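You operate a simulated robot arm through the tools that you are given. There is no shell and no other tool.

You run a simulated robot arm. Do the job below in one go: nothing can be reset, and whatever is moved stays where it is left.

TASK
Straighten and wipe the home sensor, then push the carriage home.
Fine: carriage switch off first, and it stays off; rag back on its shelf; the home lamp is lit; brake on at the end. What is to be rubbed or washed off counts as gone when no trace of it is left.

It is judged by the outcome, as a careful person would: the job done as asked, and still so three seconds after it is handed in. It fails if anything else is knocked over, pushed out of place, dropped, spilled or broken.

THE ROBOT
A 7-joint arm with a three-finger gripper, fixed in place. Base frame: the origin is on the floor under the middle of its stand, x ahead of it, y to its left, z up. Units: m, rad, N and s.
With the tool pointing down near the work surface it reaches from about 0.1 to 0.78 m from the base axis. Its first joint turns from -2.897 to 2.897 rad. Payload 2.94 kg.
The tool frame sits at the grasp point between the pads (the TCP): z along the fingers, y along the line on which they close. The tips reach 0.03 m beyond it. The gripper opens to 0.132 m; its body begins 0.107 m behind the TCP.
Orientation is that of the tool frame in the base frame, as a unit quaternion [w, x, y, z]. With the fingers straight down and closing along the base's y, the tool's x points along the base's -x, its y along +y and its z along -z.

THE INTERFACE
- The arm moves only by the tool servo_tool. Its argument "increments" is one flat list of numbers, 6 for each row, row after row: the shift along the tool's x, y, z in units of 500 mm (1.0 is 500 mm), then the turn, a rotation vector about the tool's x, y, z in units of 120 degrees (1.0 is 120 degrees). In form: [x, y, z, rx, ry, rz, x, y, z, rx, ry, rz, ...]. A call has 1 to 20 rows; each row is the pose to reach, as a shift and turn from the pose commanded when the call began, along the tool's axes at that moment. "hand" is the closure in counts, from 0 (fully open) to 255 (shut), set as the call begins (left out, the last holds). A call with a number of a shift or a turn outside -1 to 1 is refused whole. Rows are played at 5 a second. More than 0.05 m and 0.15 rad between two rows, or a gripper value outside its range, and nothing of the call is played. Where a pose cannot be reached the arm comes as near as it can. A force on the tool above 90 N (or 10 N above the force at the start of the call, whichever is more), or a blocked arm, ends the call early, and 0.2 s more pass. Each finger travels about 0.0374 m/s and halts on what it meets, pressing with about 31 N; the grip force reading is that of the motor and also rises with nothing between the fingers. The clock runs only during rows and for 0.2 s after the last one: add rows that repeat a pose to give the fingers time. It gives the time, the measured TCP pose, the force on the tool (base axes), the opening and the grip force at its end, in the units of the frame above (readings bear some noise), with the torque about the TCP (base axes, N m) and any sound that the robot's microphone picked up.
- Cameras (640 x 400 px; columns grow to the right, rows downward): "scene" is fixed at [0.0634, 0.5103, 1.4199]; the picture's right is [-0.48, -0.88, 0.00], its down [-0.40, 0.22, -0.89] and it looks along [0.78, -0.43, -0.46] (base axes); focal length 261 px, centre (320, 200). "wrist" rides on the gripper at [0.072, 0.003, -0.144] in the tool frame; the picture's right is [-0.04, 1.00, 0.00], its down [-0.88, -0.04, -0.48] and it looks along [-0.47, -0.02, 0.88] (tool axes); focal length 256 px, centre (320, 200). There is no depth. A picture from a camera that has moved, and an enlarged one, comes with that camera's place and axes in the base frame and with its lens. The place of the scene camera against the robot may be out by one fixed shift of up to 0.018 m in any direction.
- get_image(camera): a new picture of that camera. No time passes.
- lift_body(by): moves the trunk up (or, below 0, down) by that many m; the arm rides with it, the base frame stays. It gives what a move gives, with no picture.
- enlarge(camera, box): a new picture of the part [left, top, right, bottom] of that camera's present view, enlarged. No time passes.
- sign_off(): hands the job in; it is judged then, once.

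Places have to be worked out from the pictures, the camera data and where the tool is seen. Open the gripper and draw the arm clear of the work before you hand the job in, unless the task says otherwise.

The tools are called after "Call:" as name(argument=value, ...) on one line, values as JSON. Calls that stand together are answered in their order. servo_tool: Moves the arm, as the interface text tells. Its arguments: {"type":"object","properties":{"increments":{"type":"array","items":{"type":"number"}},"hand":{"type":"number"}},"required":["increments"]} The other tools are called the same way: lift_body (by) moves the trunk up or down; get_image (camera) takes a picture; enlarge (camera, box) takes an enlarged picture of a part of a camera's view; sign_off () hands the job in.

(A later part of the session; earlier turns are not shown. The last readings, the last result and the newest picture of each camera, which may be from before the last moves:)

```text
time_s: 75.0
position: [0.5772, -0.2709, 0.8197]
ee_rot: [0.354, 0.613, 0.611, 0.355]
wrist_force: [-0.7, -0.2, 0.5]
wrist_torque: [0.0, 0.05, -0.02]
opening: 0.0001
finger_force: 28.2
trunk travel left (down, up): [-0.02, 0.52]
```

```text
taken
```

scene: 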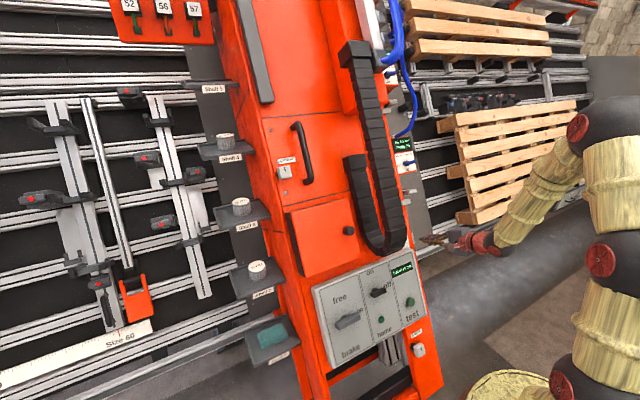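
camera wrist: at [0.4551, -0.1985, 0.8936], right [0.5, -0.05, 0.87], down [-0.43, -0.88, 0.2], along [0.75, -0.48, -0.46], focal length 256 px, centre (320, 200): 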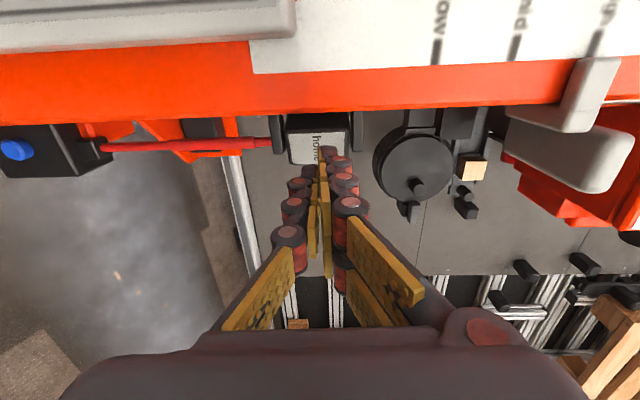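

Reached cleanly. I zoom on the fingertips and the sensor before pressing.

Call:
enlarge(camera="wrist", box=[250, 90, 400, 210])

Call:
enlarge(camera="wrist", box=[400, 0, 640, 230])

```text
3.33 times, centred on (325, 150) of wrist
camera zoom: at [0.4551, -0.1985, 0.8936], right [0.5, -0.05, 0.87], down [-0.43, -0.88, 0.2], along [0.75, -0.48, -0.46], focal length 853 px, centre (303, 367)
```

zoom: 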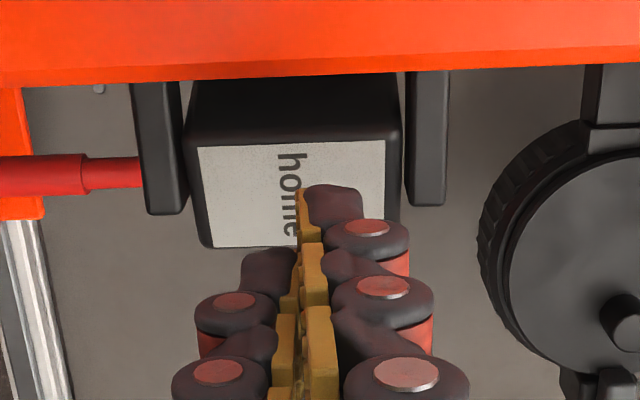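

```text
1.74 times, centred on (520, 115) of wrist
camera zoom: at [0.4551, -0.1985, 0.8936], right [0.5, -0.05, 0.87], down [-0.43, -0.88, 0.2], along [0.75, -0.48, -0.46], focal length 445 px, centre (-28, 348)
```

zoom: 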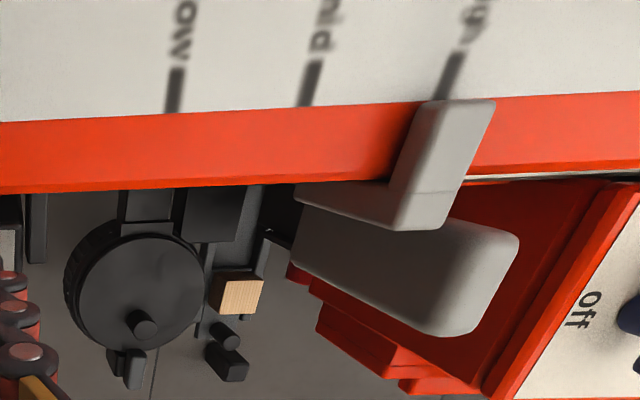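

The tips point at the label's middle. I advance 4 cm, then in small steps watching the force.

Call:
servo_tool(increments=[0, 0, 0.03, 0, 0, 0, 0, 0, 0.06, 0, 0, 0, 0, 0, 0.08, 0, 0, 0])

Call:
enlarge(camera="wrist", box=[250, 90, 400, 210])

```text
time_s: 75.8
position: [0.6114, -0.2704, 0.7997]
ee_rot: [0.353, 0.613, 0.612, 0.354]
wrist_force: [-0.1, 0.7, -0.6]
wrist_torque: [-0.01, 0.02, 0.02]
opening: 0.0
finger_force: 28.9
trunk travel left (down, up): [-0.02, 0.52]
```

```text
3.33 times, centred on (325, 150) of wrist
camera zoom: at [0.4898, -0.1989, 0.8732], right [0.5, -0.04, 0.87], down [-0.43, -0.88, 0.21], along [0.75, -0.48, -0.46], focal length 853 px, centre (303, 367)
```

zoom: 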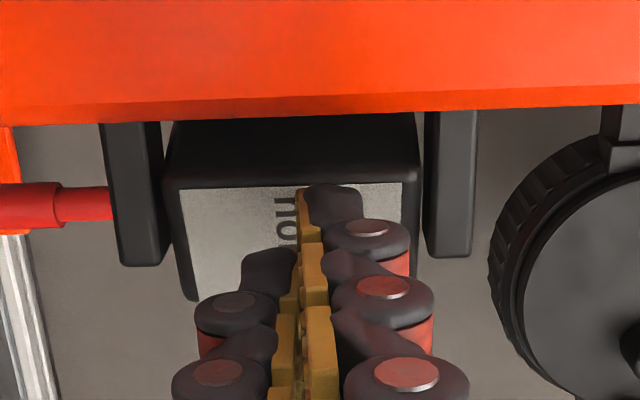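

Call:
servo_tool(increments=[0, 0, 0.012, 0, 0, 0, 0, 0, 0.024, 0, 0, 0, 0, 0, 0.032, 0, 0, 0])

Call:
enlarge(camera="wrist", box=[250, 90, 400, 210])

```text
time_s: 76.6
position: [0.626, -0.2711, 0.7913]
ee_rot: [0.354, 0.613, 0.612, 0.353]
wrist_force: [-0.6, 0.0, 0.3]
wrist_torque: [0.03, 0.01, 0.05]
opening: 0.0
finger_force: 28.6
trunk travel left (down, up): [-0.02, 0.52]
```

```text
3.33 times, centred on (325, 150) of wrist
camera zoom: at [0.5037, -0.1986, 0.8651], right [0.5, -0.04, 0.87], down [-0.43, -0.88, 0.21], along [0.75, -0.48, -0.46], focal length 853 px, centre (303, 367)
```

zoom: 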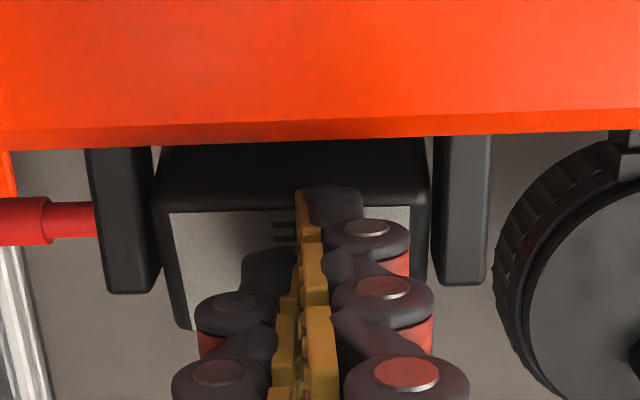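

Call:
servo_tool(increments=[0, 0, 0.006, 0, 0, 0, 0, 0, 0.012, 0, 0, 0])

Call:
enlarge(camera="wrist", box=[250, 90, 400, 210])

```text
time_s: 77.2
position: [0.6302, -0.2718, 0.788]
ee_rot: [0.354, 0.613, 0.612, 0.354]
wrist_force: [-10.5, 3.6, 6.0]
wrist_torque: [0.02, -0.09, 0.17]
opening: 0.0
finger_force: 28.6
trunk travel left (down, up): [-0.02, 0.52]
```

```text
3.33 times, centred on (325, 150) of wrist
camera zoom: at [0.5077, -0.1983, 0.8625], right [0.5, -0.04, 0.87], down [-0.43, -0.88, 0.2], along [0.75, -0.48, -0.46], focal length 853 px, centre (303, 367)
```

zoom: 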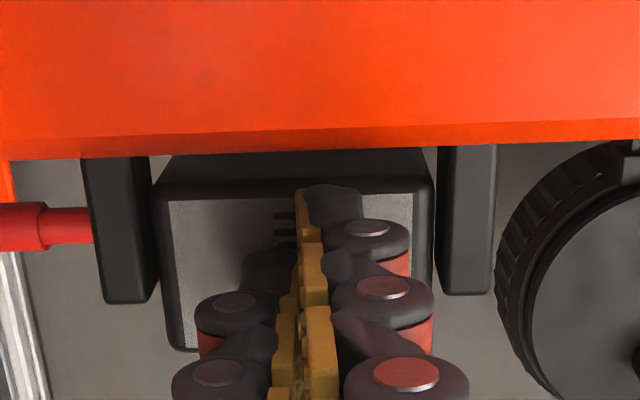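

The sensor is turning square under the light push (its flank now shows less). I press a few millimetres more.

Call:
servo_tool(increments=[0, 0, 0.006, 0, 0, 0])

Call:
enlarge(camera="wrist", box=[250, 90, 400, 210])

```text
time_s: 77.6
position: [0.6294, -0.2711, 0.7885]
ee_rot: [0.354, 0.613, 0.612, 0.353]
wrist_force: [-38.9, 6.6, 18.9]
wrist_torque: [0.19, -0.21, 0.49]
opening: 0.006
finger_force: 28.3
trunk travel left (down, up): [-0.02, 0.52]
```

```text
3.33 times, centred on (325, 150) of wrist
camera zoom: at [0.5079, -0.1983, 0.8623], right [0.5, -0.04, 0.87], down [-0.43, -0.88, 0.2], along [0.75, -0.48, -0.46], focal length 853 px, centre (303, 367)
```

zoom: 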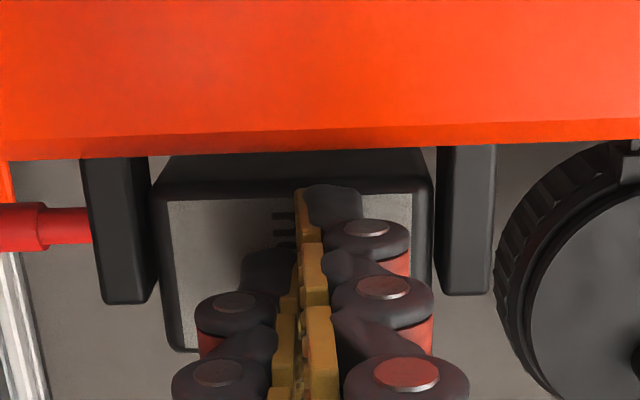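

Force rises to 43 N with no more motion: the tips sit flush. I back straight out and return to the frontal viewpoint to check.

Call:
servo_tool(increments=[0, 0, -0.04, 0, 0, 0, 0, 0, -0.08, 0, 0, 0, 0, 0, -0.11, 0, 0, 0])

Call:
enlarge(camera="wrist", box=[250, 70, 400, 190])

```text
time_s: 78.4
position: [0.5873, -0.2718, 0.8147]
ee_rot: [0.354, 0.612, 0.612, 0.354]
wrist_force: [0.0, 0.7, -0.7]
wrist_torque: [0.03, -0.03, -0.01]
opening: 0.0
finger_force: 28.5
trunk travel left (down, up): [-0.02, 0.52]
```

```text
3.33 times, centred on (325, 130) of wrist
camera zoom: at [0.4644, -0.199, 0.8885], right [0.5, -0.04, 0.87], down [-0.43, -0.88, 0.21], along [0.75, -0.48, -0.46], focal length 853 px, centre (303, 433)
```

zoom: 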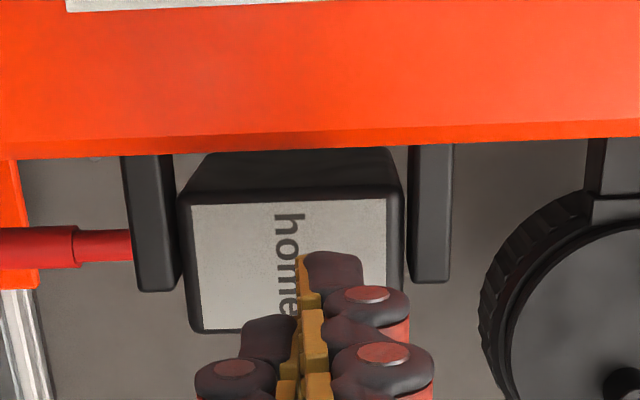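

Call:
servo_tool(increments=[0.0005, -0.0055, -0.0207, 0.0117, 0.0116, -0.0618, 0.001, -0.011, -0.0413, 0.0233, 0.0232, -0.1236, 0.0015, -0.0165, -0.062, 0.035, 0.0349, -0.1854, 0.002, -0.022, -0.0827, 0.0466, 0.0465, -0.2472, 0.0025, -0.0275, -0.1033, 0.0583, 0.0581, -0.309, 0.003, -0.033, -0.124, 0.07, 0.0697, -0.3708, 0.0035, -0.0385, -0.1447, 0.0816, 0.0813, -0.4326, 0.004, -0.044, -0.1653, 0.0933, 0.0929, -0.4944, 0.0045, -0.0495, -0.186, 0.1049, 0.1046, -0.5562, 0.005, -0.055, -0.2067, 0.1166, 0.1162, -0.618, 0.0055, -0.0605, -0.2273, 0.1282, 0.1278, -0.6798, 0.006, -0.066, -0.248, 0.1399, 0.1394, -0.7416])

Call:
servo_tool(increments=[0, 0, 0, 0, 0, 0, 0, 0, 0, 0, 0, 0, 0, 0, 0, 0, 0, 0, 0, 0, 0, 0, 0, 0, 0, 0, 0, 0, 0, 0, 0, 0, 0, 0, 0, 0, 0, 0, 0, 0, 0, 0, 0, 0, 0, 0, 0, 0], hand=0)

Call:
enlarge(camera="wrist", box=[270, 100, 390, 220])

```text
time_s: 81.0
position: [0.4625, -0.2675, 0.8465]
ee_rot: [0.33, -0.001, 0.944, -0.003]
wrist_force: [-0.4, -0.8, 0.4]
wrist_torque: [-0.01, 0.02, 0.02]
opening: 0.0
finger_force: 28.3
trunk travel left (down, up): [-0.02, 0.52]
```

```text
time_s: 82.8
position: [0.4628, -0.2676, 0.8485]
ee_rot: [0.331, -0.001, 0.944, -0.001]
wrist_force: [-0.4, 0.2, 0.4]
wrist_torque: [0.06, -0.01, -0.01]
opening: 0.1282
finger_force: 0.1
trunk travel left (down, up): [-0.02, 0.52]
```

```text
3.33 times, centred on (330, 160) of wrist
camera zoom: at [0.3172, -0.2645, 0.914], right [0.03, 1.0, 0.02], down [0.39, -0.04, 0.92], along [0.92, -0.02, -0.39], focal length 853 px, centre (287, 333)
```

zoom: 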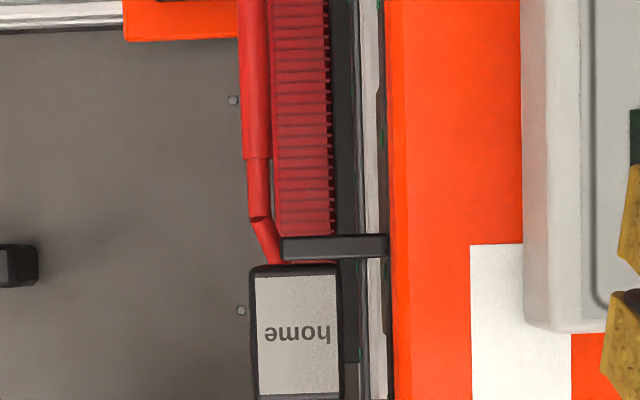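

The sensor now faces straight ahead. I zoom tight to verify the angle.

Call:
enlarge(camera="wrist", box=[300, 165, 350, 225])

```text
6.67 times, centred on (325, 195) of wrist
camera zoom: at [0.3172, -0.2645, 0.914], right [0.03, 1.0, 0.02], down [0.39, -0.04, 0.92], along [0.92, -0.02, -0.39], focal length 1707 px, centre (287, 233)
```

zoom: 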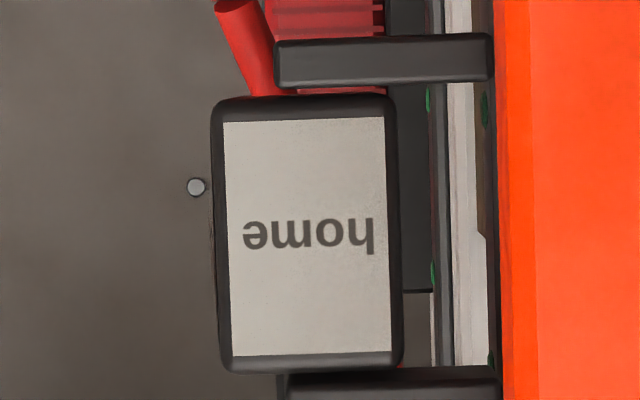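

It's square now, both edges showing equally. Next the rag: I travel back in front of the panel to the left side to look at shelf 1.

Call:
servo_tool(increments=[0.0134, 0.0852, 0.0238, 0, 0, 0, 0.0322, 0.1752, 0.0472, 0, 0, 0, 0.0447, 0.2652, 0.0628, 0, 0, 0, 0.051, 0.3552, 0.0706, 0, 0, 0, 0.0535, 0.4452, 0.0738, 0, 0, 0, 0.0535, 0.5352, 0.0738, 0, 0, 0, 0.051, 0.6252, 0.0706, 0, 0, 0, 0.0447, 0.7152, 0.0628, 0, 0, 0, 0.04, 0.8052, 0.041, 0, 0, 0, 0.0353, 0.8952, 0.0191, 0, 0, 0, 0.0306, 0.9852, -0.0027, 0, 0, 0])

Call:
get_image(camera="wrist")

Call:
get_image(camera="scene")

```text
time_s: 85.2
position: [0.448, 0.2255, 0.8397]
ee_rot: [0.331, -0.001, 0.944, -0.002]
wrist_force: [0.2, -0.7, 0.9]
wrist_torque: [0.03, -0.02, 0.06]
opening: 0.1318
finger_force: 0.0
trunk travel left (down, up): [-0.02, 0.52]
```

```text
taken
camera wrist: at [0.3026, 0.2283, 0.9069], right [0.03, 1.0, 0.02], down [0.39, -0.03, 0.92], along [0.92, -0.02, -0.39], focal length 256 px, centre (320, 200)
```

wrist: 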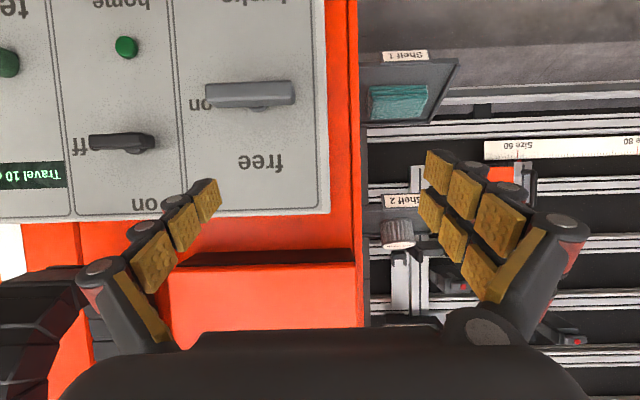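

```text
taken
```

scene: 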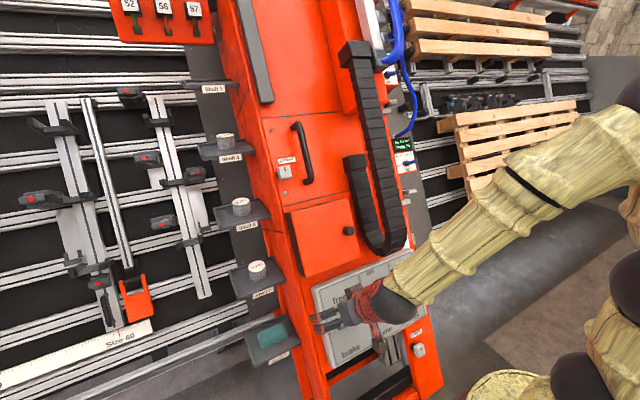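

The rag lies folded on shelf 1. I move further left for a second sight line on it.

Call:
servo_tool(increments=[0, 0.09, 0, 0, 0, 0, 0, 0.18, 0, 0, 0, 0, 0, 0.27, 0, 0, 0, 0])

Call:
get_image(camera="wrist")

Call:
enlarge(camera="wrist", box=[200, 40, 400, 200])

```text
time_s: 86.0
position: [0.4481, 0.3612, 0.8399]
ee_rot: [0.331, -0.001, 0.944, -0.002]
wrist_force: [0.1, -0.7, -0.8]
wrist_torque: [0.09, -0.02, 0.0]
opening: 0.132
finger_force: 0.1
trunk travel left (down, up): [-0.02, 0.52]
```

```text
taken
camera wrist: at [0.3017, 0.3645, 0.906], right [0.03, 1.0, 0.02], down [0.39, -0.03, 0.92], along [0.92, -0.02, -0.39], focal length 256 px, centre (320, 200)
```

wrist: 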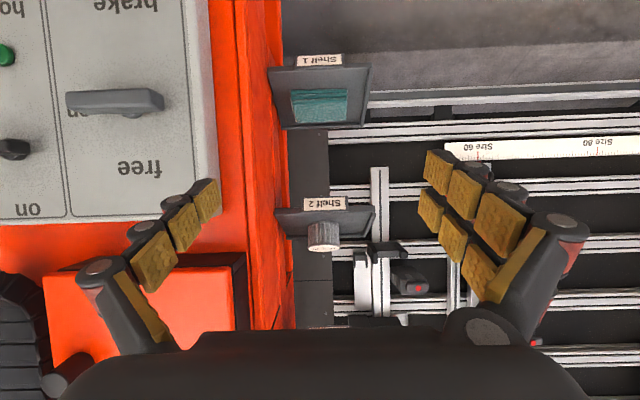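

```text
2.50 times, centred on (300, 120) of wrist
camera zoom: at [0.3017, 0.3645, 0.906], right [0.03, 1.0, 0.02], down [0.39, -0.03, 0.92], along [0.92, -0.02, -0.39], focal length 640 px, centre (370, 400)
```

zoom: 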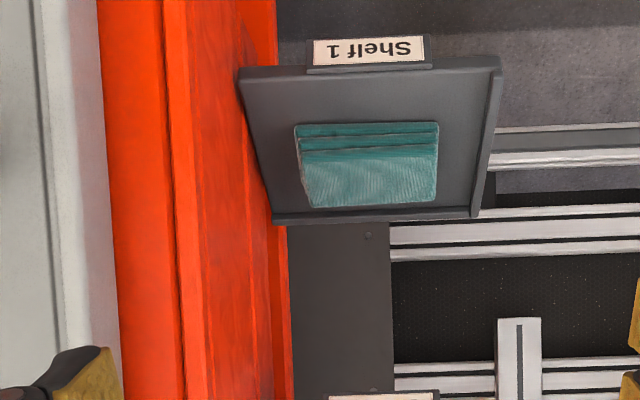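

I put the rag's top at about (0.656, 0.360, 0.586), roughly 9.4 cm wide (y), 5 cm deep, 2.7 cm high; shelf 2's front edge is further back (x 0.72), so I can come from above. I go to a pre-grasp pose with the hand slightly narrowed.

Call:
servo_tool(increments=[-0.02, 0.002, 0.041, 0, 0.025, 0, -0.039, 0.003, 0.082, 0, 0.05, 0, -0.059, 0.005, 0.123, 0, 0.075, 0, -0.078, 0.006, 0.164, 0, 0.1, 0, -0.085, 0.008, 0.21, 0, 0.125, 0, -0.09, 0.01, 0.26, 0, 0.15, 0, -0.0935, 0.01, 0.32, 0, 0.175, 0, -0.0935, 0.01, 0.4335, 0, 0.1975, 0], hand=36)

Call:
get_image(camera="wrist")

Call:
get_image(camera="scene")

```text
refused: row 8 steps farther than a row can; nothing moved
```

```text
taken
camera wrist: at [0.3017, 0.3645, 0.906], right [0.03, 1.0, 0.02], down [0.39, -0.03, 0.92], along [0.92, -0.02, -0.39], focal length 256 px, centre (320, 200)
```

wrist: 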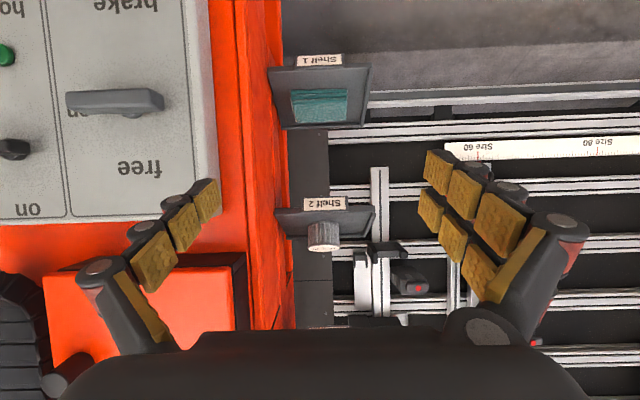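

```text
taken
```

scene: 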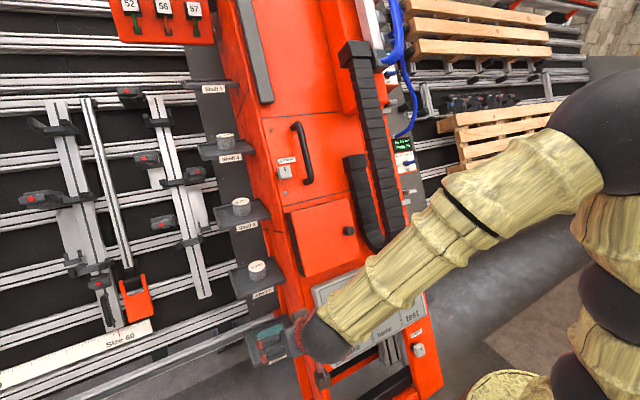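

Call:
servo_tool(increments=[-0.0117, 0.0013, 0.0542, 0, 0.0247, 0, -0.0234, 0.0025, 0.1084, 0, 0.0494, 0, -0.035, 0.0038, 0.1626, 0, 0.0741, 0, -0.0467, 0.005, 0.2168, 0, 0.0988, 0, -0.0584, 0.0063, 0.271, 0, 0.1234, 0, -0.0701, 0.0075, 0.3252, 0, 0.1481, 0, -0.0817, 0.0088, 0.3794, 0, 0.1728, 0, -0.0934, 0.01, 0.4336, 0, 0.1975, 0], hand=36)

Call:
get_image(camera="wrist")

Call:
get_image(camera="scene")

```text
time_s: 87.8
position: [0.6187, 0.3679, 0.696]
ee_rot: [0.13, -0.001, 0.991, -0.002]
wrist_force: [0.3, 0.0, 0.1]
wrist_torque: [0.05, -0.02, 0.01]
opening: 0.1134
finger_force: 0.1
trunk travel left (down, up): [-0.02, 0.52]
```

```text
taken
camera wrist: at [0.5126, 0.3709, 0.8163], right [0.04, 1.0, 0.01], down [0.73, -0.04, 0.69], along [0.69, -0.02, -0.73], focal length 256 px, centre (320, 200)
```

wrist: 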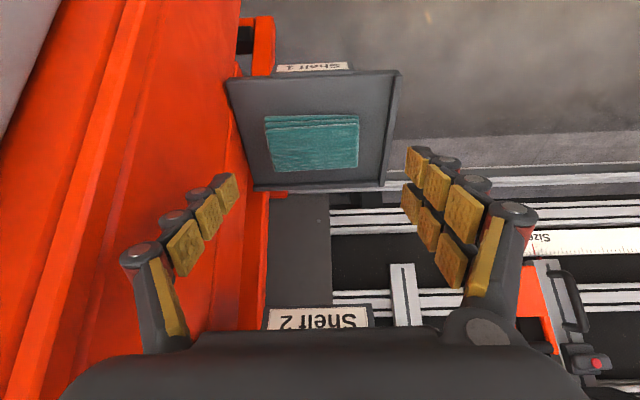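

```text
taken
```

scene: 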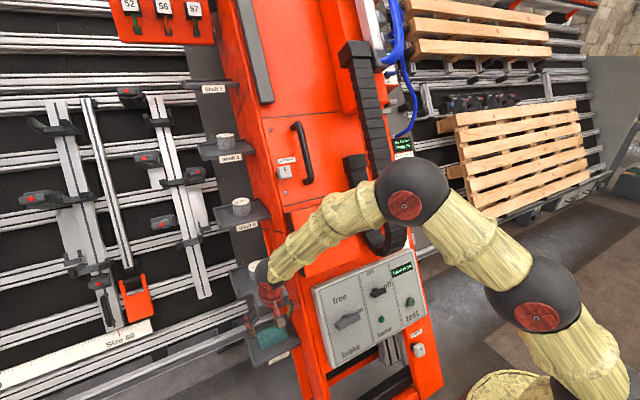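

Good view from above. I zoom in to judge the clearance on the column side of the shelf.

Call:
enlarge(camera="wrist", box=[200, 50, 440, 220])

Call:
enlarge(camera="scene", box=[220, 240, 320, 380])

```text
2.35 times, centred on (320, 135) of wrist
camera zoom: at [0.5126, 0.3709, 0.8163], right [0.04, 1.0, 0.01], down [0.73, -0.04, 0.69], along [0.69, -0.02, -0.73], focal length 602 px, centre (320, 353)
```

zoom: 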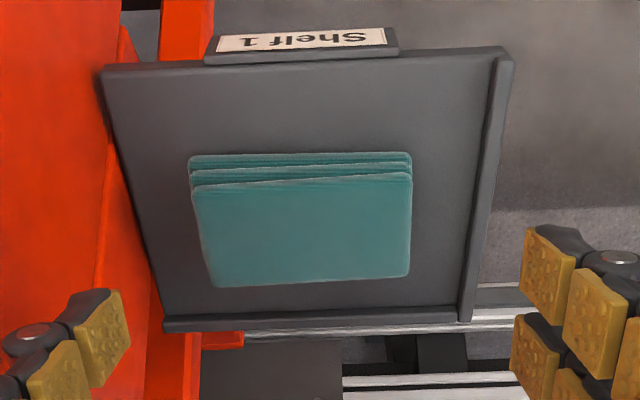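

```text
2.86 times, centred on (270, 310) of scene
camera zoom: at [0.0634, 0.5103, 1.4199], right [-0.48, -0.88, 0.0], down [-0.4, 0.22, -0.89], along [0.78, -0.43, -0.46], focal length 745 px, centre (463, -114)
```

zoom: 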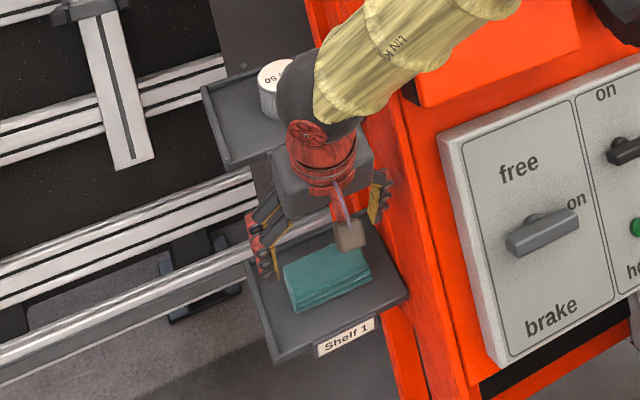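

The rag spans x 0.633–0.683, y 0.316–0.407, with a rim on the far-left side and the column on the right. I descend with an opening of 11 cm centred at y = 0.366.

Call:
servo_tool(increments=[-0.0012, -0.0038, 0.05, 0, 0, 0, -0.0024, -0.0038, 0.1, 0, 0, 0, -0.0036, -0.0038, 0.15, 0, 0, 0, -0.005, -0.0038, 0.18, 0, 0, 0, -0.006, -0.0038, 0.2, 0, 0, 0], hand=42)

Call:
get_image(camera="wrist")

Call:
enlarge(camera="scene", box=[220, 240, 320, 380])

```text
time_s: 89.0
position: [0.6492, 0.3622, 0.6006]
ee_rot: [0.129, -0.001, 0.992, -0.002]
wrist_force: [-0.4, -0.1, -0.3]
wrist_torque: [0.0, -0.04, 0.02]
opening: 0.1103
finger_force: 0.0
trunk travel left (down, up): [-0.02, 0.52]
```

```text
taken
camera wrist: at [0.543, 0.3663, 0.7207], right [0.04, 1.0, 0.01], down [0.73, -0.04, 0.69], along [0.69, -0.02, -0.73], focal length 256 px, centre (320, 200)
```

wrist: 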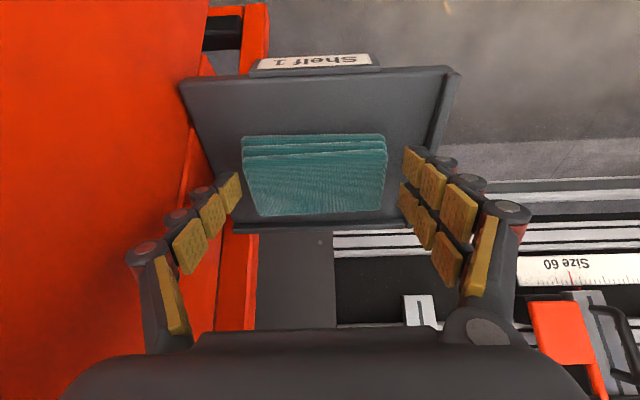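

```text
2.86 times, centred on (270, 310) of scene
camera zoom: at [0.0634, 0.5103, 1.4199], right [-0.48, -0.88, 0.0], down [-0.4, 0.22, -0.89], along [0.78, -0.43, -0.46], focal length 745 px, centre (463, -114)
```

zoom: 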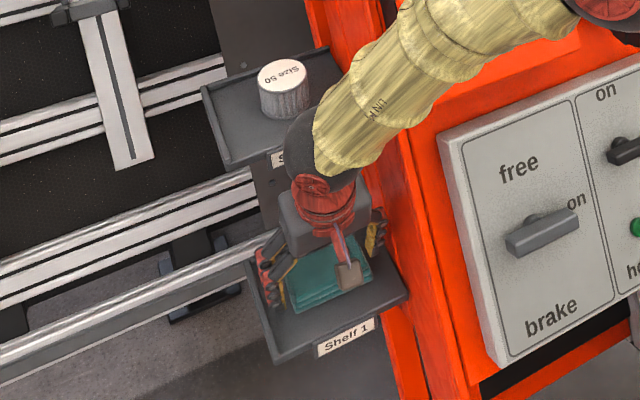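

Fingers straddle the rag with no contact. I close on it.

Call:
servo_tool(increments=[0, 0, 0.004, 0, 0, 0, 0, 0, 0.004, 0, 0, 0, 0, 0, 0.004, 0, 0, 0, 0, 0, 0.004, 0, 0, 0, 0, 0, 0.004, 0, 0, 0, 0, 0, 0.004, 0, 0, 0, 0, 0, 0.004, 0, 0, 0], hand=255)

Call:
get_image(camera="wrist")

```text
time_s: 90.6
position: [0.6501, 0.3627, 0.5997]
ee_rot: [0.13, -0.001, 0.992, 0.0]
wrist_force: [-0.7, -0.1, 5.9]
wrist_torque: [-0.21, 0.03, -0.01]
opening: 0.0991
finger_force: 30.8
trunk travel left (down, up): [-0.02, 0.52]
```

```text
taken
camera wrist: at [0.5436, 0.3664, 0.7197], right [0.04, 1.0, 0.01], down [0.73, -0.04, 0.69], along [0.69, -0.02, -0.73], focal length 256 px, centre (320, 200)
```

wrist: 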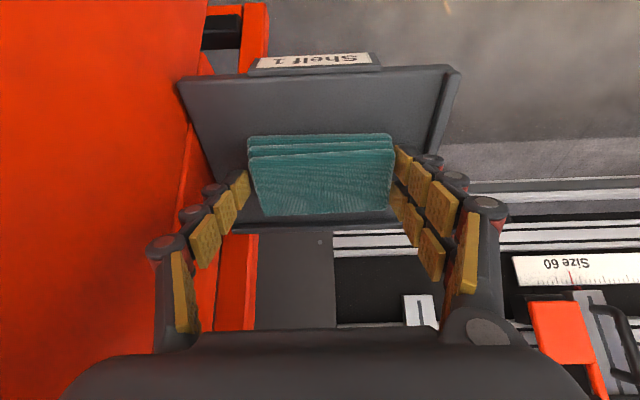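

The rag is gripped (opening 99 mm, 31 N). I lift it 5 cm and check it stays held.

Call:
servo_tool(increments=[0.0065, 0, -0.0242, 0, 0, 0, 0.0129, 0, -0.0483, 0, 0, 0, 0.0258, 0, -0.0966, 0, 0, 0])

Call:
get_image(camera="wrist")

Call:
enlarge(camera="scene", box=[220, 240, 320, 380])

```text
time_s: 91.4
position: [0.625, 0.3625, 0.642]
ee_rot: [0.129, -0.001, 0.992, -0.002]
wrist_force: [-0.4, -0.6, -1.1]
wrist_torque: [-0.03, -0.04, 0.01]
opening: 0.0991
finger_force: 31.4
trunk travel left (down, up): [-0.02, 0.52]
```

```text
taken
camera wrist: at [0.5181, 0.3666, 0.7613], right [0.04, 1.0, 0.01], down [0.73, -0.04, 0.69], along [0.69, -0.02, -0.73], focal length 256 px, centre (320, 200)
```

wrist: 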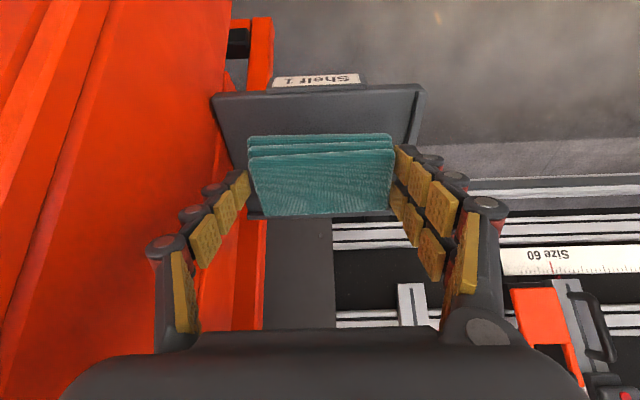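

```text
2.86 times, centred on (270, 310) of scene
camera zoom: at [0.0634, 0.5103, 1.4199], right [-0.48, -0.88, 0.0], down [-0.4, 0.22, -0.89], along [0.78, -0.43, -0.46], focal length 745 px, centre (463, -114)
```

zoom: 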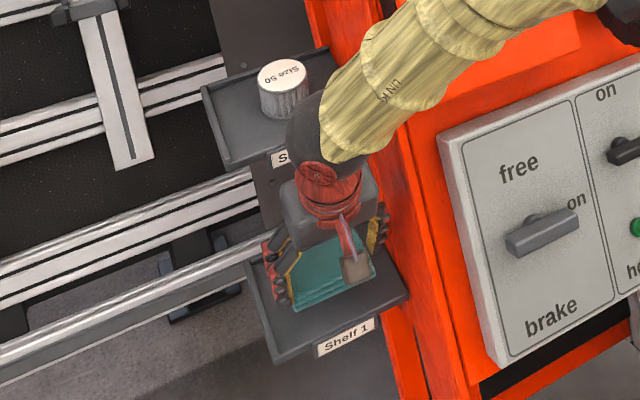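

The rag is held firmly. I carry it back and up the way I came.

Call:
servo_tool(increments=[0.03, 0, -0.0592, 0, -0.0247, 0, 0.06, 0, -0.1185, 0, -0.0494, 0, 0.09, 0, -0.1777, 0, -0.0741, 0, 0.12, 0, -0.2369, 0, -0.0988, 0, 0.15, 0, -0.2961, 0, -0.1234, 0, 0.18, 0, -0.3554, 0, -0.1481, 0, 0.21, 0, -0.4146, 0, -0.1728, 0, 0.24, 0, -0.4738, 0, -0.1975, 0])

Call:
get_image(camera="wrist")

```text
time_s: 93.2
position: [0.4486, 0.363, 0.8401]
ee_rot: [0.331, 0.0, 0.943, -0.001]
wrist_force: [0.1, 0.2, -1.1]
wrist_torque: [-0.01, 0.02, -0.03]
opening: 0.0989
finger_force: 30.8
trunk travel left (down, up): [-0.02, 0.52]
```

```text
taken
camera wrist: at [0.3033, 0.3662, 0.9059], right [0.03, 1.0, 0.02], down [0.39, -0.04, 0.92], along [0.92, -0.02, -0.39], focal length 256 px, centre (320, 200)
```

wrist: 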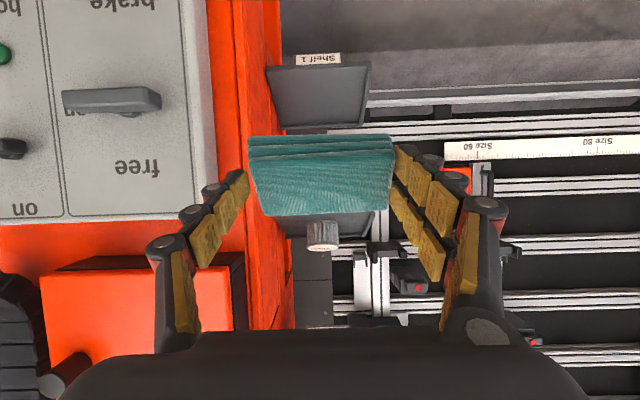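

I carry the rag across in front of the panel, keeping about 5 cm from the controls.

Call:
servo_tool(increments=[0.0058, -0.09, 0.0084, 0, 0, 0, 0.013, -0.18, 0.0206, 0, 0, 0, 0.0204, -0.27, 0.03, 0, 0, 0, 0.0254, -0.36, 0.0362, 0, 0, 0, 0.0292, -0.45, 0.041, 0, 0, 0, 0.0292, -0.54, 0.041, 0, 0, 0, 0.0292, -0.63, 0.041, 0, 0, 0, 0.0292, -0.72, 0.041, 0, 0, 0, 0.0292, -0.81, 0.041, 0, 0, 0, 0.0254, -0.9, 0.0362, 0, 0, 0, 0.0172, -0.986, 0.0324, 0, 0, 0])

Call:
get_image(camera="scene")

```text
time_s: 95.6
position: [0.4487, -0.128, 0.8215]
ee_rot: [0.332, 0.0, 0.943, -0.001]
wrist_force: [-0.2, -0.3, -1.0]
wrist_torque: [-0.04, 0.05, -0.04]
opening: 0.099
finger_force: 30.9
trunk travel left (down, up): [-0.02, 0.52]
```

```text
taken
```

scene: 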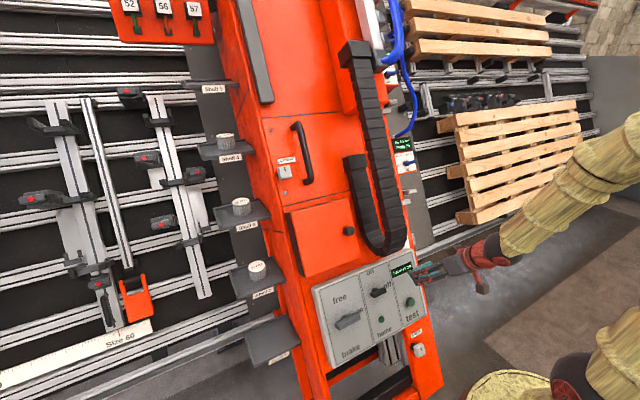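

The rag travels well. Next I move right of the column, roll the hand 90° and yaw it −15° so that the rag's folded edge will lie flat against the sensor's right-hand lens face.

Call:
servo_tool(increments=[-0.0133, -0.071, -0.0076, 0, 0, 0, -0.0267, -0.142, -0.0152, 0, 0, 0, -0.04, -0.213, -0.0227, 0, 0, 0, -0.0533, -0.284, -0.0303, 0, 0, 0, -0.0641, -0.2948, -0.0139, -0.0051, -0.0213, 0.0633, -0.0749, -0.3057, 0.0024, -0.0102, -0.0426, 0.1265, -0.0857, -0.3165, 0.0188, -0.0154, -0.0638, 0.1898, -0.0965, -0.3273, 0.0351, -0.0205, -0.0851, 0.253, -0.1073, -0.3382, 0.0515, -0.0256, -0.1064, 0.3163, -0.118, -0.349, 0.0679, -0.0307, -0.1277, 0.3796, -0.1288, -0.3598, 0.0842, -0.0358, -0.1489, 0.4428, -0.1396, -0.3707, 0.1006, -0.0409, -0.1702, 0.5061, -0.1504, -0.3815, 0.1169, -0.0461, -0.1915, 0.5693, -0.1612, -0.3923, 0.1333, -0.0512, -0.2128, 0.6326, -0.172, -0.4032, 0.1496, -0.0563, -0.234, 0.6958, -0.1828, -0.414, 0.166, -0.0614, -0.2553, 0.7591])

Call:
get_image(camera="wrist")

Call:
get_image(camera="scene")

```text
time_s: 99.0
position: [0.5741, -0.3373, 0.8158]
ee_rot: [0.445, 0.645, 0.551, 0.286]
wrist_force: [-0.1, -0.5, -0.4]
wrist_torque: [0.02, 0.02, 0.03]
opening: 0.0991
finger_force: 31.1
trunk travel left (down, up): [-0.02, 0.52]
```

```text
taken
camera wrist: at [0.4697, -0.2303, 0.8727], right [0.44, -0.04, 0.9], down [-0.63, -0.73, 0.28], along [0.64, -0.69, -0.35], focal length 256 px, centre (320, 200)
```

wrist: 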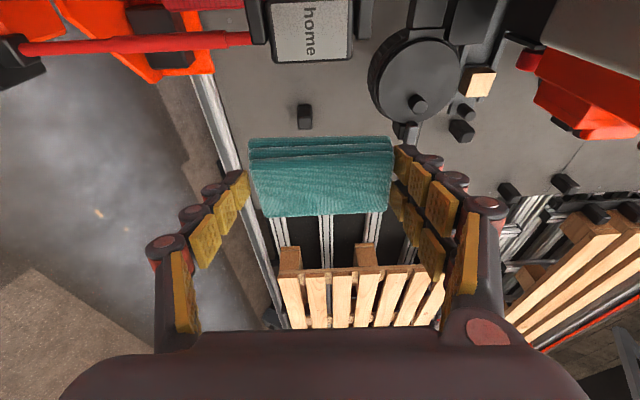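

```text
taken
```

scene: 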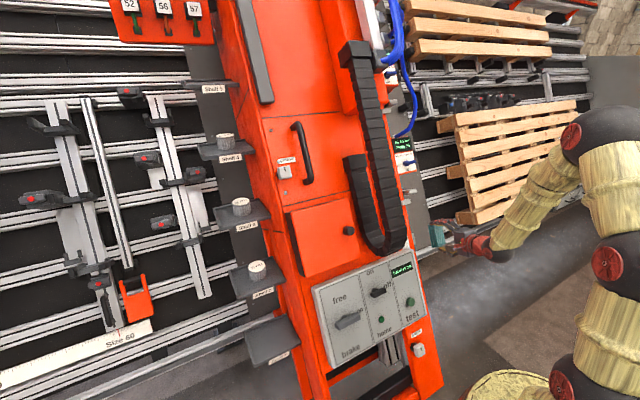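

Sensor label centre checks out at (0.656, −0.268, 0.772). I move the rag in along the sensor's depth, still 3 cm to its right.

Call:
servo_tool(increments=[0.011, -0.0017, 0.0412, 0, 0, 0, 0.022, -0.0033, 0.0825, 0, 0, 0, 0.033, -0.005, 0.1237, 0, 0, 0])

Call:
get_image(camera="wrist")

Call:
enlarge(camera="wrist", box=[220, 0, 440, 180])

```text
time_s: 99.8
position: [0.6307, -0.3378, 0.7841]
ee_rot: [0.445, 0.645, 0.551, 0.286]
wrist_force: [-1.1, -0.6, -0.3]
wrist_torque: [0.02, 0.02, 0.02]
opening: 0.099
finger_force: 31.3
trunk travel left (down, up): [-0.02, 0.52]
```

```text
taken
camera wrist: at [0.5255, -0.2302, 0.8403], right [0.45, -0.04, 0.89], down [-0.63, -0.73, 0.28], along [0.64, -0.69, -0.35], focal length 256 px, centre (320, 200)
```

wrist: 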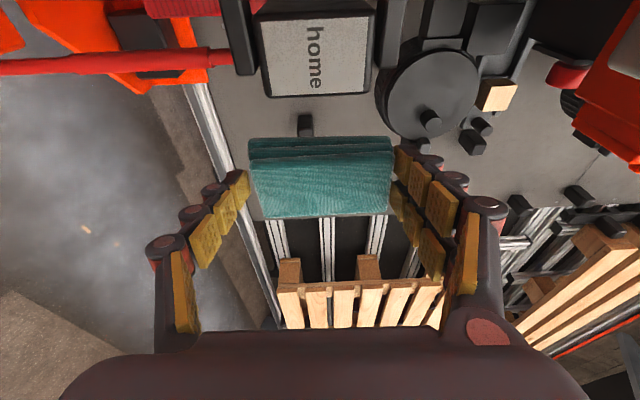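

```text
2.22 times, centred on (330, 90) of wrist
camera zoom: at [0.5255, -0.2302, 0.8403], right [0.45, -0.04, 0.89], down [-0.63, -0.73, 0.28], along [0.64, -0.69, -0.35], focal length 569 px, centre (298, 444)
```

zoom: 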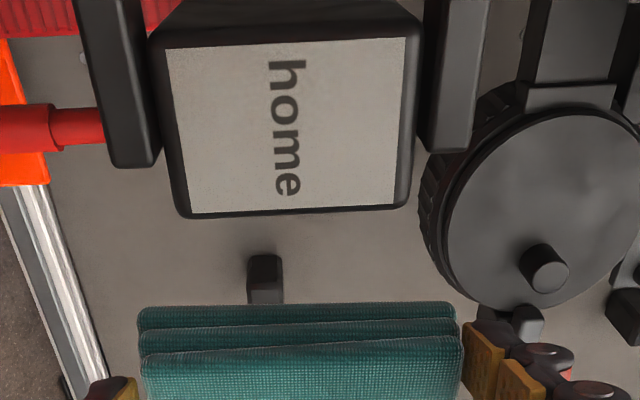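

The big disc proves to be far behind (x≈1), so there is room. I bring the rag alongside the lens face, then approach it sideways (+y) in small steps.

Call:
servo_tool(increments=[0.0062, 0, 0.0232, 0, 0, 0, 0.0332, 0, 0.016, 0, 0, 0, 0.0603, 0, 0.0088, 0, 0, 0])

Call:
enlarge(camera="wrist", box=[220, 0, 440, 180])

```text
time_s: 100.6
position: [0.6425, -0.3092, 0.7798]
ee_rot: [0.445, 0.645, 0.552, 0.286]
wrist_force: [0.0, -0.9, -1.0]
wrist_torque: [0.0, 0.0, 0.03]
opening: 0.099
finger_force: 31.0
trunk travel left (down, up): [-0.02, 0.52]
```

```text
2.22 times, centred on (330, 90) of wrist
camera zoom: at [0.5373, -0.2019, 0.8353], right [0.45, -0.04, 0.89], down [-0.63, -0.73, 0.28], along [0.64, -0.69, -0.35], focal length 569 px, centre (298, 444)
```

zoom: 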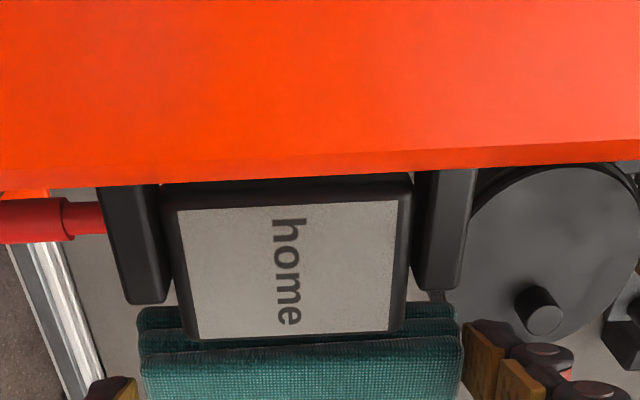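

Call:
servo_tool(increments=[0.0039, 0, -0.001, 0, 0, 0, 0.0077, 0, -0.0021, 0, 0, 0, 0.0116, 0, -0.0031, 0, 0, 0])

```text
time_s: 101.4
position: [0.6419, -0.3046, 0.7811]
ee_rot: [0.447, 0.646, 0.549, 0.287]
wrist_force: [-1.6, -8.2, 1.4]
wrist_torque: [0.05, 0.0, -0.1]
opening: 0.0989
finger_force: 30.9
trunk travel left (down, up): [-0.02, 0.52]
```

Light contact (8 N) of rag on lens. I rub up and down along the sensor while stepping deeper over the whole face and back.

Call:
servo_tool(increments=[0.0039, 0.024, -0.001, 0, 0, 0, 0.0054, -0.024, 0.0048, 0, 0, 0, 0.007, 0.024, 0.0106, 0, 0, 0, 0.0085, -0.024, 0.0164, 0, 0, 0, 0.0101, 0.024, 0.0222, 0, 0, 0, 0.0116, -0.024, 0.028, 0, 0, 0, 0.0132, 0.024, 0.0338, 0, 0, 0, 0.0147, -0.024, 0.0396, 0, 0, 0, 0.0163, 0.024, 0.0454, 0, 0, 0, 0.0163, -0.024, 0.0454, 0, 0, 0, 0.0132, 0.024, 0.0338, 0, 0, 0, 0.0101, -0.024, 0.0222, 0, 0, 0, 0.007, 0.024, 0.0106, 0, 0, 0, 0.0039, -0.024, -0.001, 0, 0, 0, 0.0039, 0, -0.001, 0, 0, 0])

Call:
get_image(camera="wrist")

```text
time_s: 104.6
position: [0.6404, -0.3022, 0.7794]
ee_rot: [0.445, 0.647, 0.55, 0.286]
wrist_force: [-5.7, -17.8, -5.4]
wrist_torque: [-0.27, 0.07, -0.1]
opening: 0.0991
finger_force: 31.6
trunk travel left (down, up): [-0.02, 0.52]
```

```text
taken
camera wrist: at [0.5362, -0.1956, 0.836], right [0.45, -0.04, 0.89], down [-0.63, -0.72, 0.28], along [0.64, -0.69, -0.35], focal length 256 px, centre (320, 200)
```

wrist: 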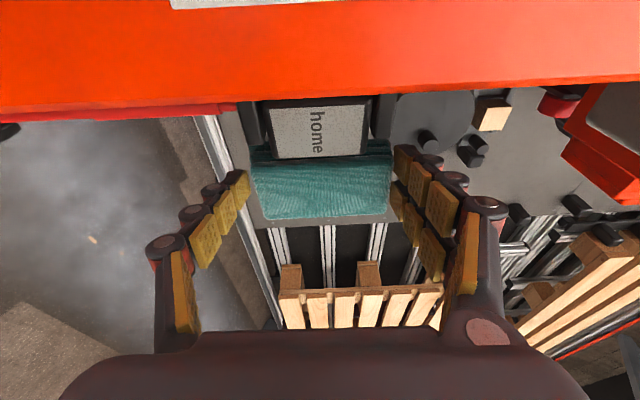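

I make a second rubbing pass covering a little more of the face front and back.

Call:
servo_tool(increments=[-0.0031, 0.024, -0.0116, 0, 0, 0, -0.0015, -0.024, -0.0058, 0, 0, 0, 0, 0.024, 0, 0, 0, 0, 0.0015, -0.024, 0.0058, 0, 0, 0, 0.0031, 0.024, 0.0116, 0, 0, 0, 0.0046, -0.024, 0.0174, 0, 0, 0, 0.0062, 0.024, 0.0232, 0, 0, 0, 0.0077, -0.024, 0.029, 0, 0, 0, 0.0093, 0.024, 0.0348, 0, 0, 0, 0.0108, -0.024, 0.0406, 0, 0, 0, 0.0124, 0.024, 0.0464, 0, 0, 0, 0.0139, -0.024, 0.0522, 0, 0, 0, 0.0139, 0.024, 0.0522, 0, 0, 0, 0.0113, -0.024, 0.0425, 0, 0, 0, 0.0082, 0.024, 0.0309, 0, 0, 0, 0.0052, -0.024, 0.0193, 0, 0, 0, 0.0021, 0.024, 0.0077, 0, 0, 0, -0.001, -0.024, -0.0039, 0, 0, 0, -0.0031, 0.024, -0.0116, 0, 0, 0, 0, 0, 0, 0, 0, 0])

Call:
servo_tool(increments=[-0.03, 0, 0.008, 0, 0, 0, -0.06, 0, 0.016, 0, 0, 0, -0.075, 0, -0.04, 0, 0, 0, -0.09, 0, -0.11, 0, 0, 0])

Call:
get_image(camera="wrist")

```text
time_s: 108.8
position: [0.6432, -0.3017, 0.7803]
ee_rot: [0.445, 0.645, 0.551, 0.287]
wrist_force: [2.1, -9.0, -1.6]
wrist_torque: [-0.05, 0.09, -0.31]
opening: 0.0988
finger_force: 30.3
trunk travel left (down, up): [-0.02, 0.52]
```

```text
time_s: 109.8
position: [0.5856, -0.3308, 0.8084]
ee_rot: [0.446, 0.645, 0.551, 0.286]
wrist_force: [0.3, -0.5, -0.4]
wrist_torque: [0.04, -0.01, -0.01]
opening: 0.0989
finger_force: 30.6
trunk travel left (down, up): [-0.02, 0.52]
```

```text
taken
camera wrist: at [0.4802, -0.2238, 0.8655], right [0.45, -0.04, 0.89], down [-0.63, -0.73, 0.28], along [0.64, -0.69, -0.35], focal length 256 px, centre (320, 200)
```

wrist: 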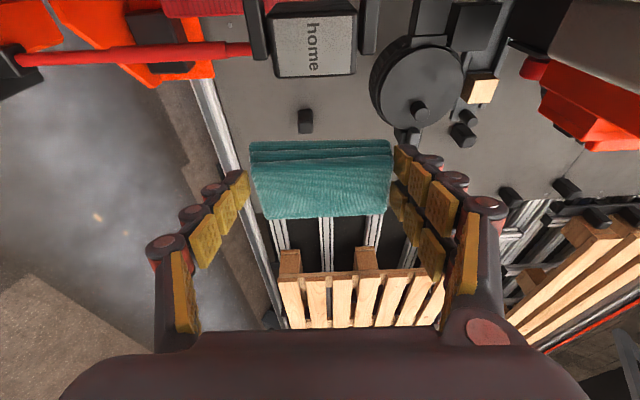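

The rag is clear again. I swing to a viewpoint on the right, above the rag's shadow in the picture, to inspect the lens face.

Call:
servo_tool(increments=[-0.0202, 0.0047, -0.0262, -0.018, 0.0208, -0.0598, -0.0404, 0.0095, -0.0525, -0.0361, 0.0416, -0.1196, -0.0606, 0.0142, -0.0787, -0.0541, 0.0624, -0.1794, -0.0807, 0.0189, -0.105, -0.0721, 0.0833, -0.2393, -0.1009, 0.0236, -0.1312, -0.0901, 0.1041, -0.2991, -0.1211, 0.0284, -0.1575, -0.1082, 0.1249, -0.3589, -0.1413, 0.0331, -0.1837, -0.1262, 0.1457, -0.4187, -0.1615, 0.0378, -0.2099, -0.1442, 0.1665, -0.4785, -0.1817, 0.0426, -0.2362, -0.1623, 0.1873, -0.5383, -0.2019, 0.0473, -0.2624, -0.1803, 0.2081, -0.5981, -0.222, 0.052, -0.2887, -0.1983, 0.229, -0.658, -0.2422, 0.0567, -0.3149, -0.2163, 0.2498, -0.7178, -0.2624, 0.0615, -0.3412, -0.2344, 0.2706, -0.7776, -0.2826, 0.0662, -0.3674, -0.2524, 0.2914, -0.8374])

Call:
get_image(camera="wrist")

```text
time_s: 112.8
position: [0.4095, -0.4185, 0.9365]
ee_rot: [0.469, -0.22, 0.847, 0.122]
wrist_force: [-0.6, 0.2, -0.2]
wrist_torque: [-0.01, 0.03, 0.0]
opening: 0.0989
finger_force: 31.0
trunk travel left (down, up): [-0.02, 0.52]
```

```text
taken
camera wrist: at [0.2687, -0.4949, 0.9509], right [-0.47, 0.88, 0.04], down [0.07, 0.0, 1.0], along [0.88, 0.47, -0.06], focal length 256 px, centre (320, 200)
```

wrist: 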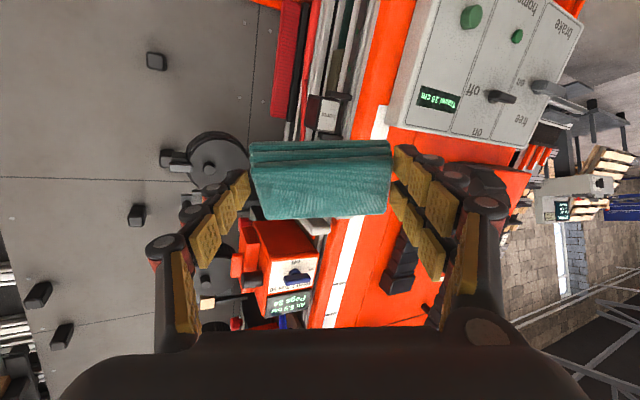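

Call:
enlarge(camera="wrist", box=[290, 80, 360, 145])

Call:
enlarge(camera="wrist", box=[305, 88, 345, 138])

```text
6.15 times, centred on (325, 112) of wrist
camera zoom: at [0.2687, -0.4949, 0.9509], right [-0.47, 0.88, 0.04], down [0.07, 0.0, 1.0], along [0.88, 0.47, -0.06], focal length 1575 px, centre (289, 738)
```

zoom: 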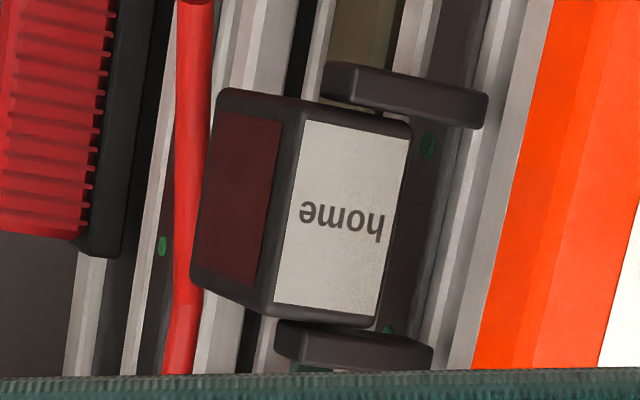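

```text
8.00 times, centred on (325, 113) of wrist
camera zoom: at [0.2687, -0.4949, 0.9509], right [-0.47, 0.88, 0.04], down [0.07, 0.0, 1.0], along [0.88, 0.47, -0.06], focal length 2048 px, centre (280, 896)
```

zoom: 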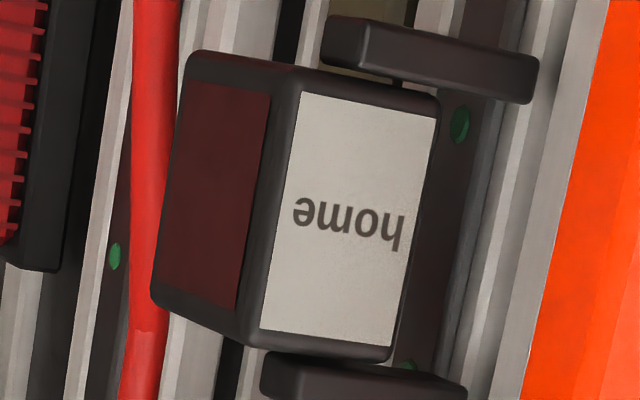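

The lens window is now clean dark red with no trace of grime, and the sensor still sits square between its arms. I take the rag back: first to the frontal attitude on the right.

Call:
servo_tool(increments=[0.0021, 0.0446, 0.0511, 0.0304, 0.0261, 0.027, 0.0041, 0.0891, 0.1023, 0.0608, 0.0521, 0.054, 0.0062, 0.1337, 0.1534, 0.0913, 0.0782, 0.0811, 0.0083, 0.1783, 0.2045, 0.1217, 0.1043, 0.1081, 0.0103, 0.2228, 0.2557, 0.1521, 0.1303, 0.1351, 0.0124, 0.2674, 0.3068, 0.1825, 0.1564, 0.1621])

Call:
get_image(camera="wrist")

```text
time_s: 114.2
position: [0.4535, -0.2417, 0.851]
ee_rot: [0.332, 0.002, 0.943, 0.0]
wrist_force: [-0.2, -0.8, 0.1]
wrist_torque: [0.05, -0.02, 0.05]
opening: 0.0992
finger_force: 30.2
trunk travel left (down, up): [-0.02, 0.52]
```

```text
taken
camera wrist: at [0.3085, -0.2378, 0.9174], right [0.04, 1.0, 0.03], down [0.39, -0.04, 0.92], along [0.92, -0.02, -0.39], focal length 256 px, centre (320, 200)
```

wrist: 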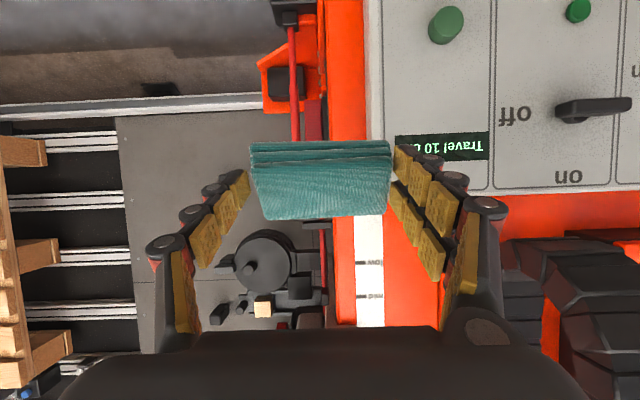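

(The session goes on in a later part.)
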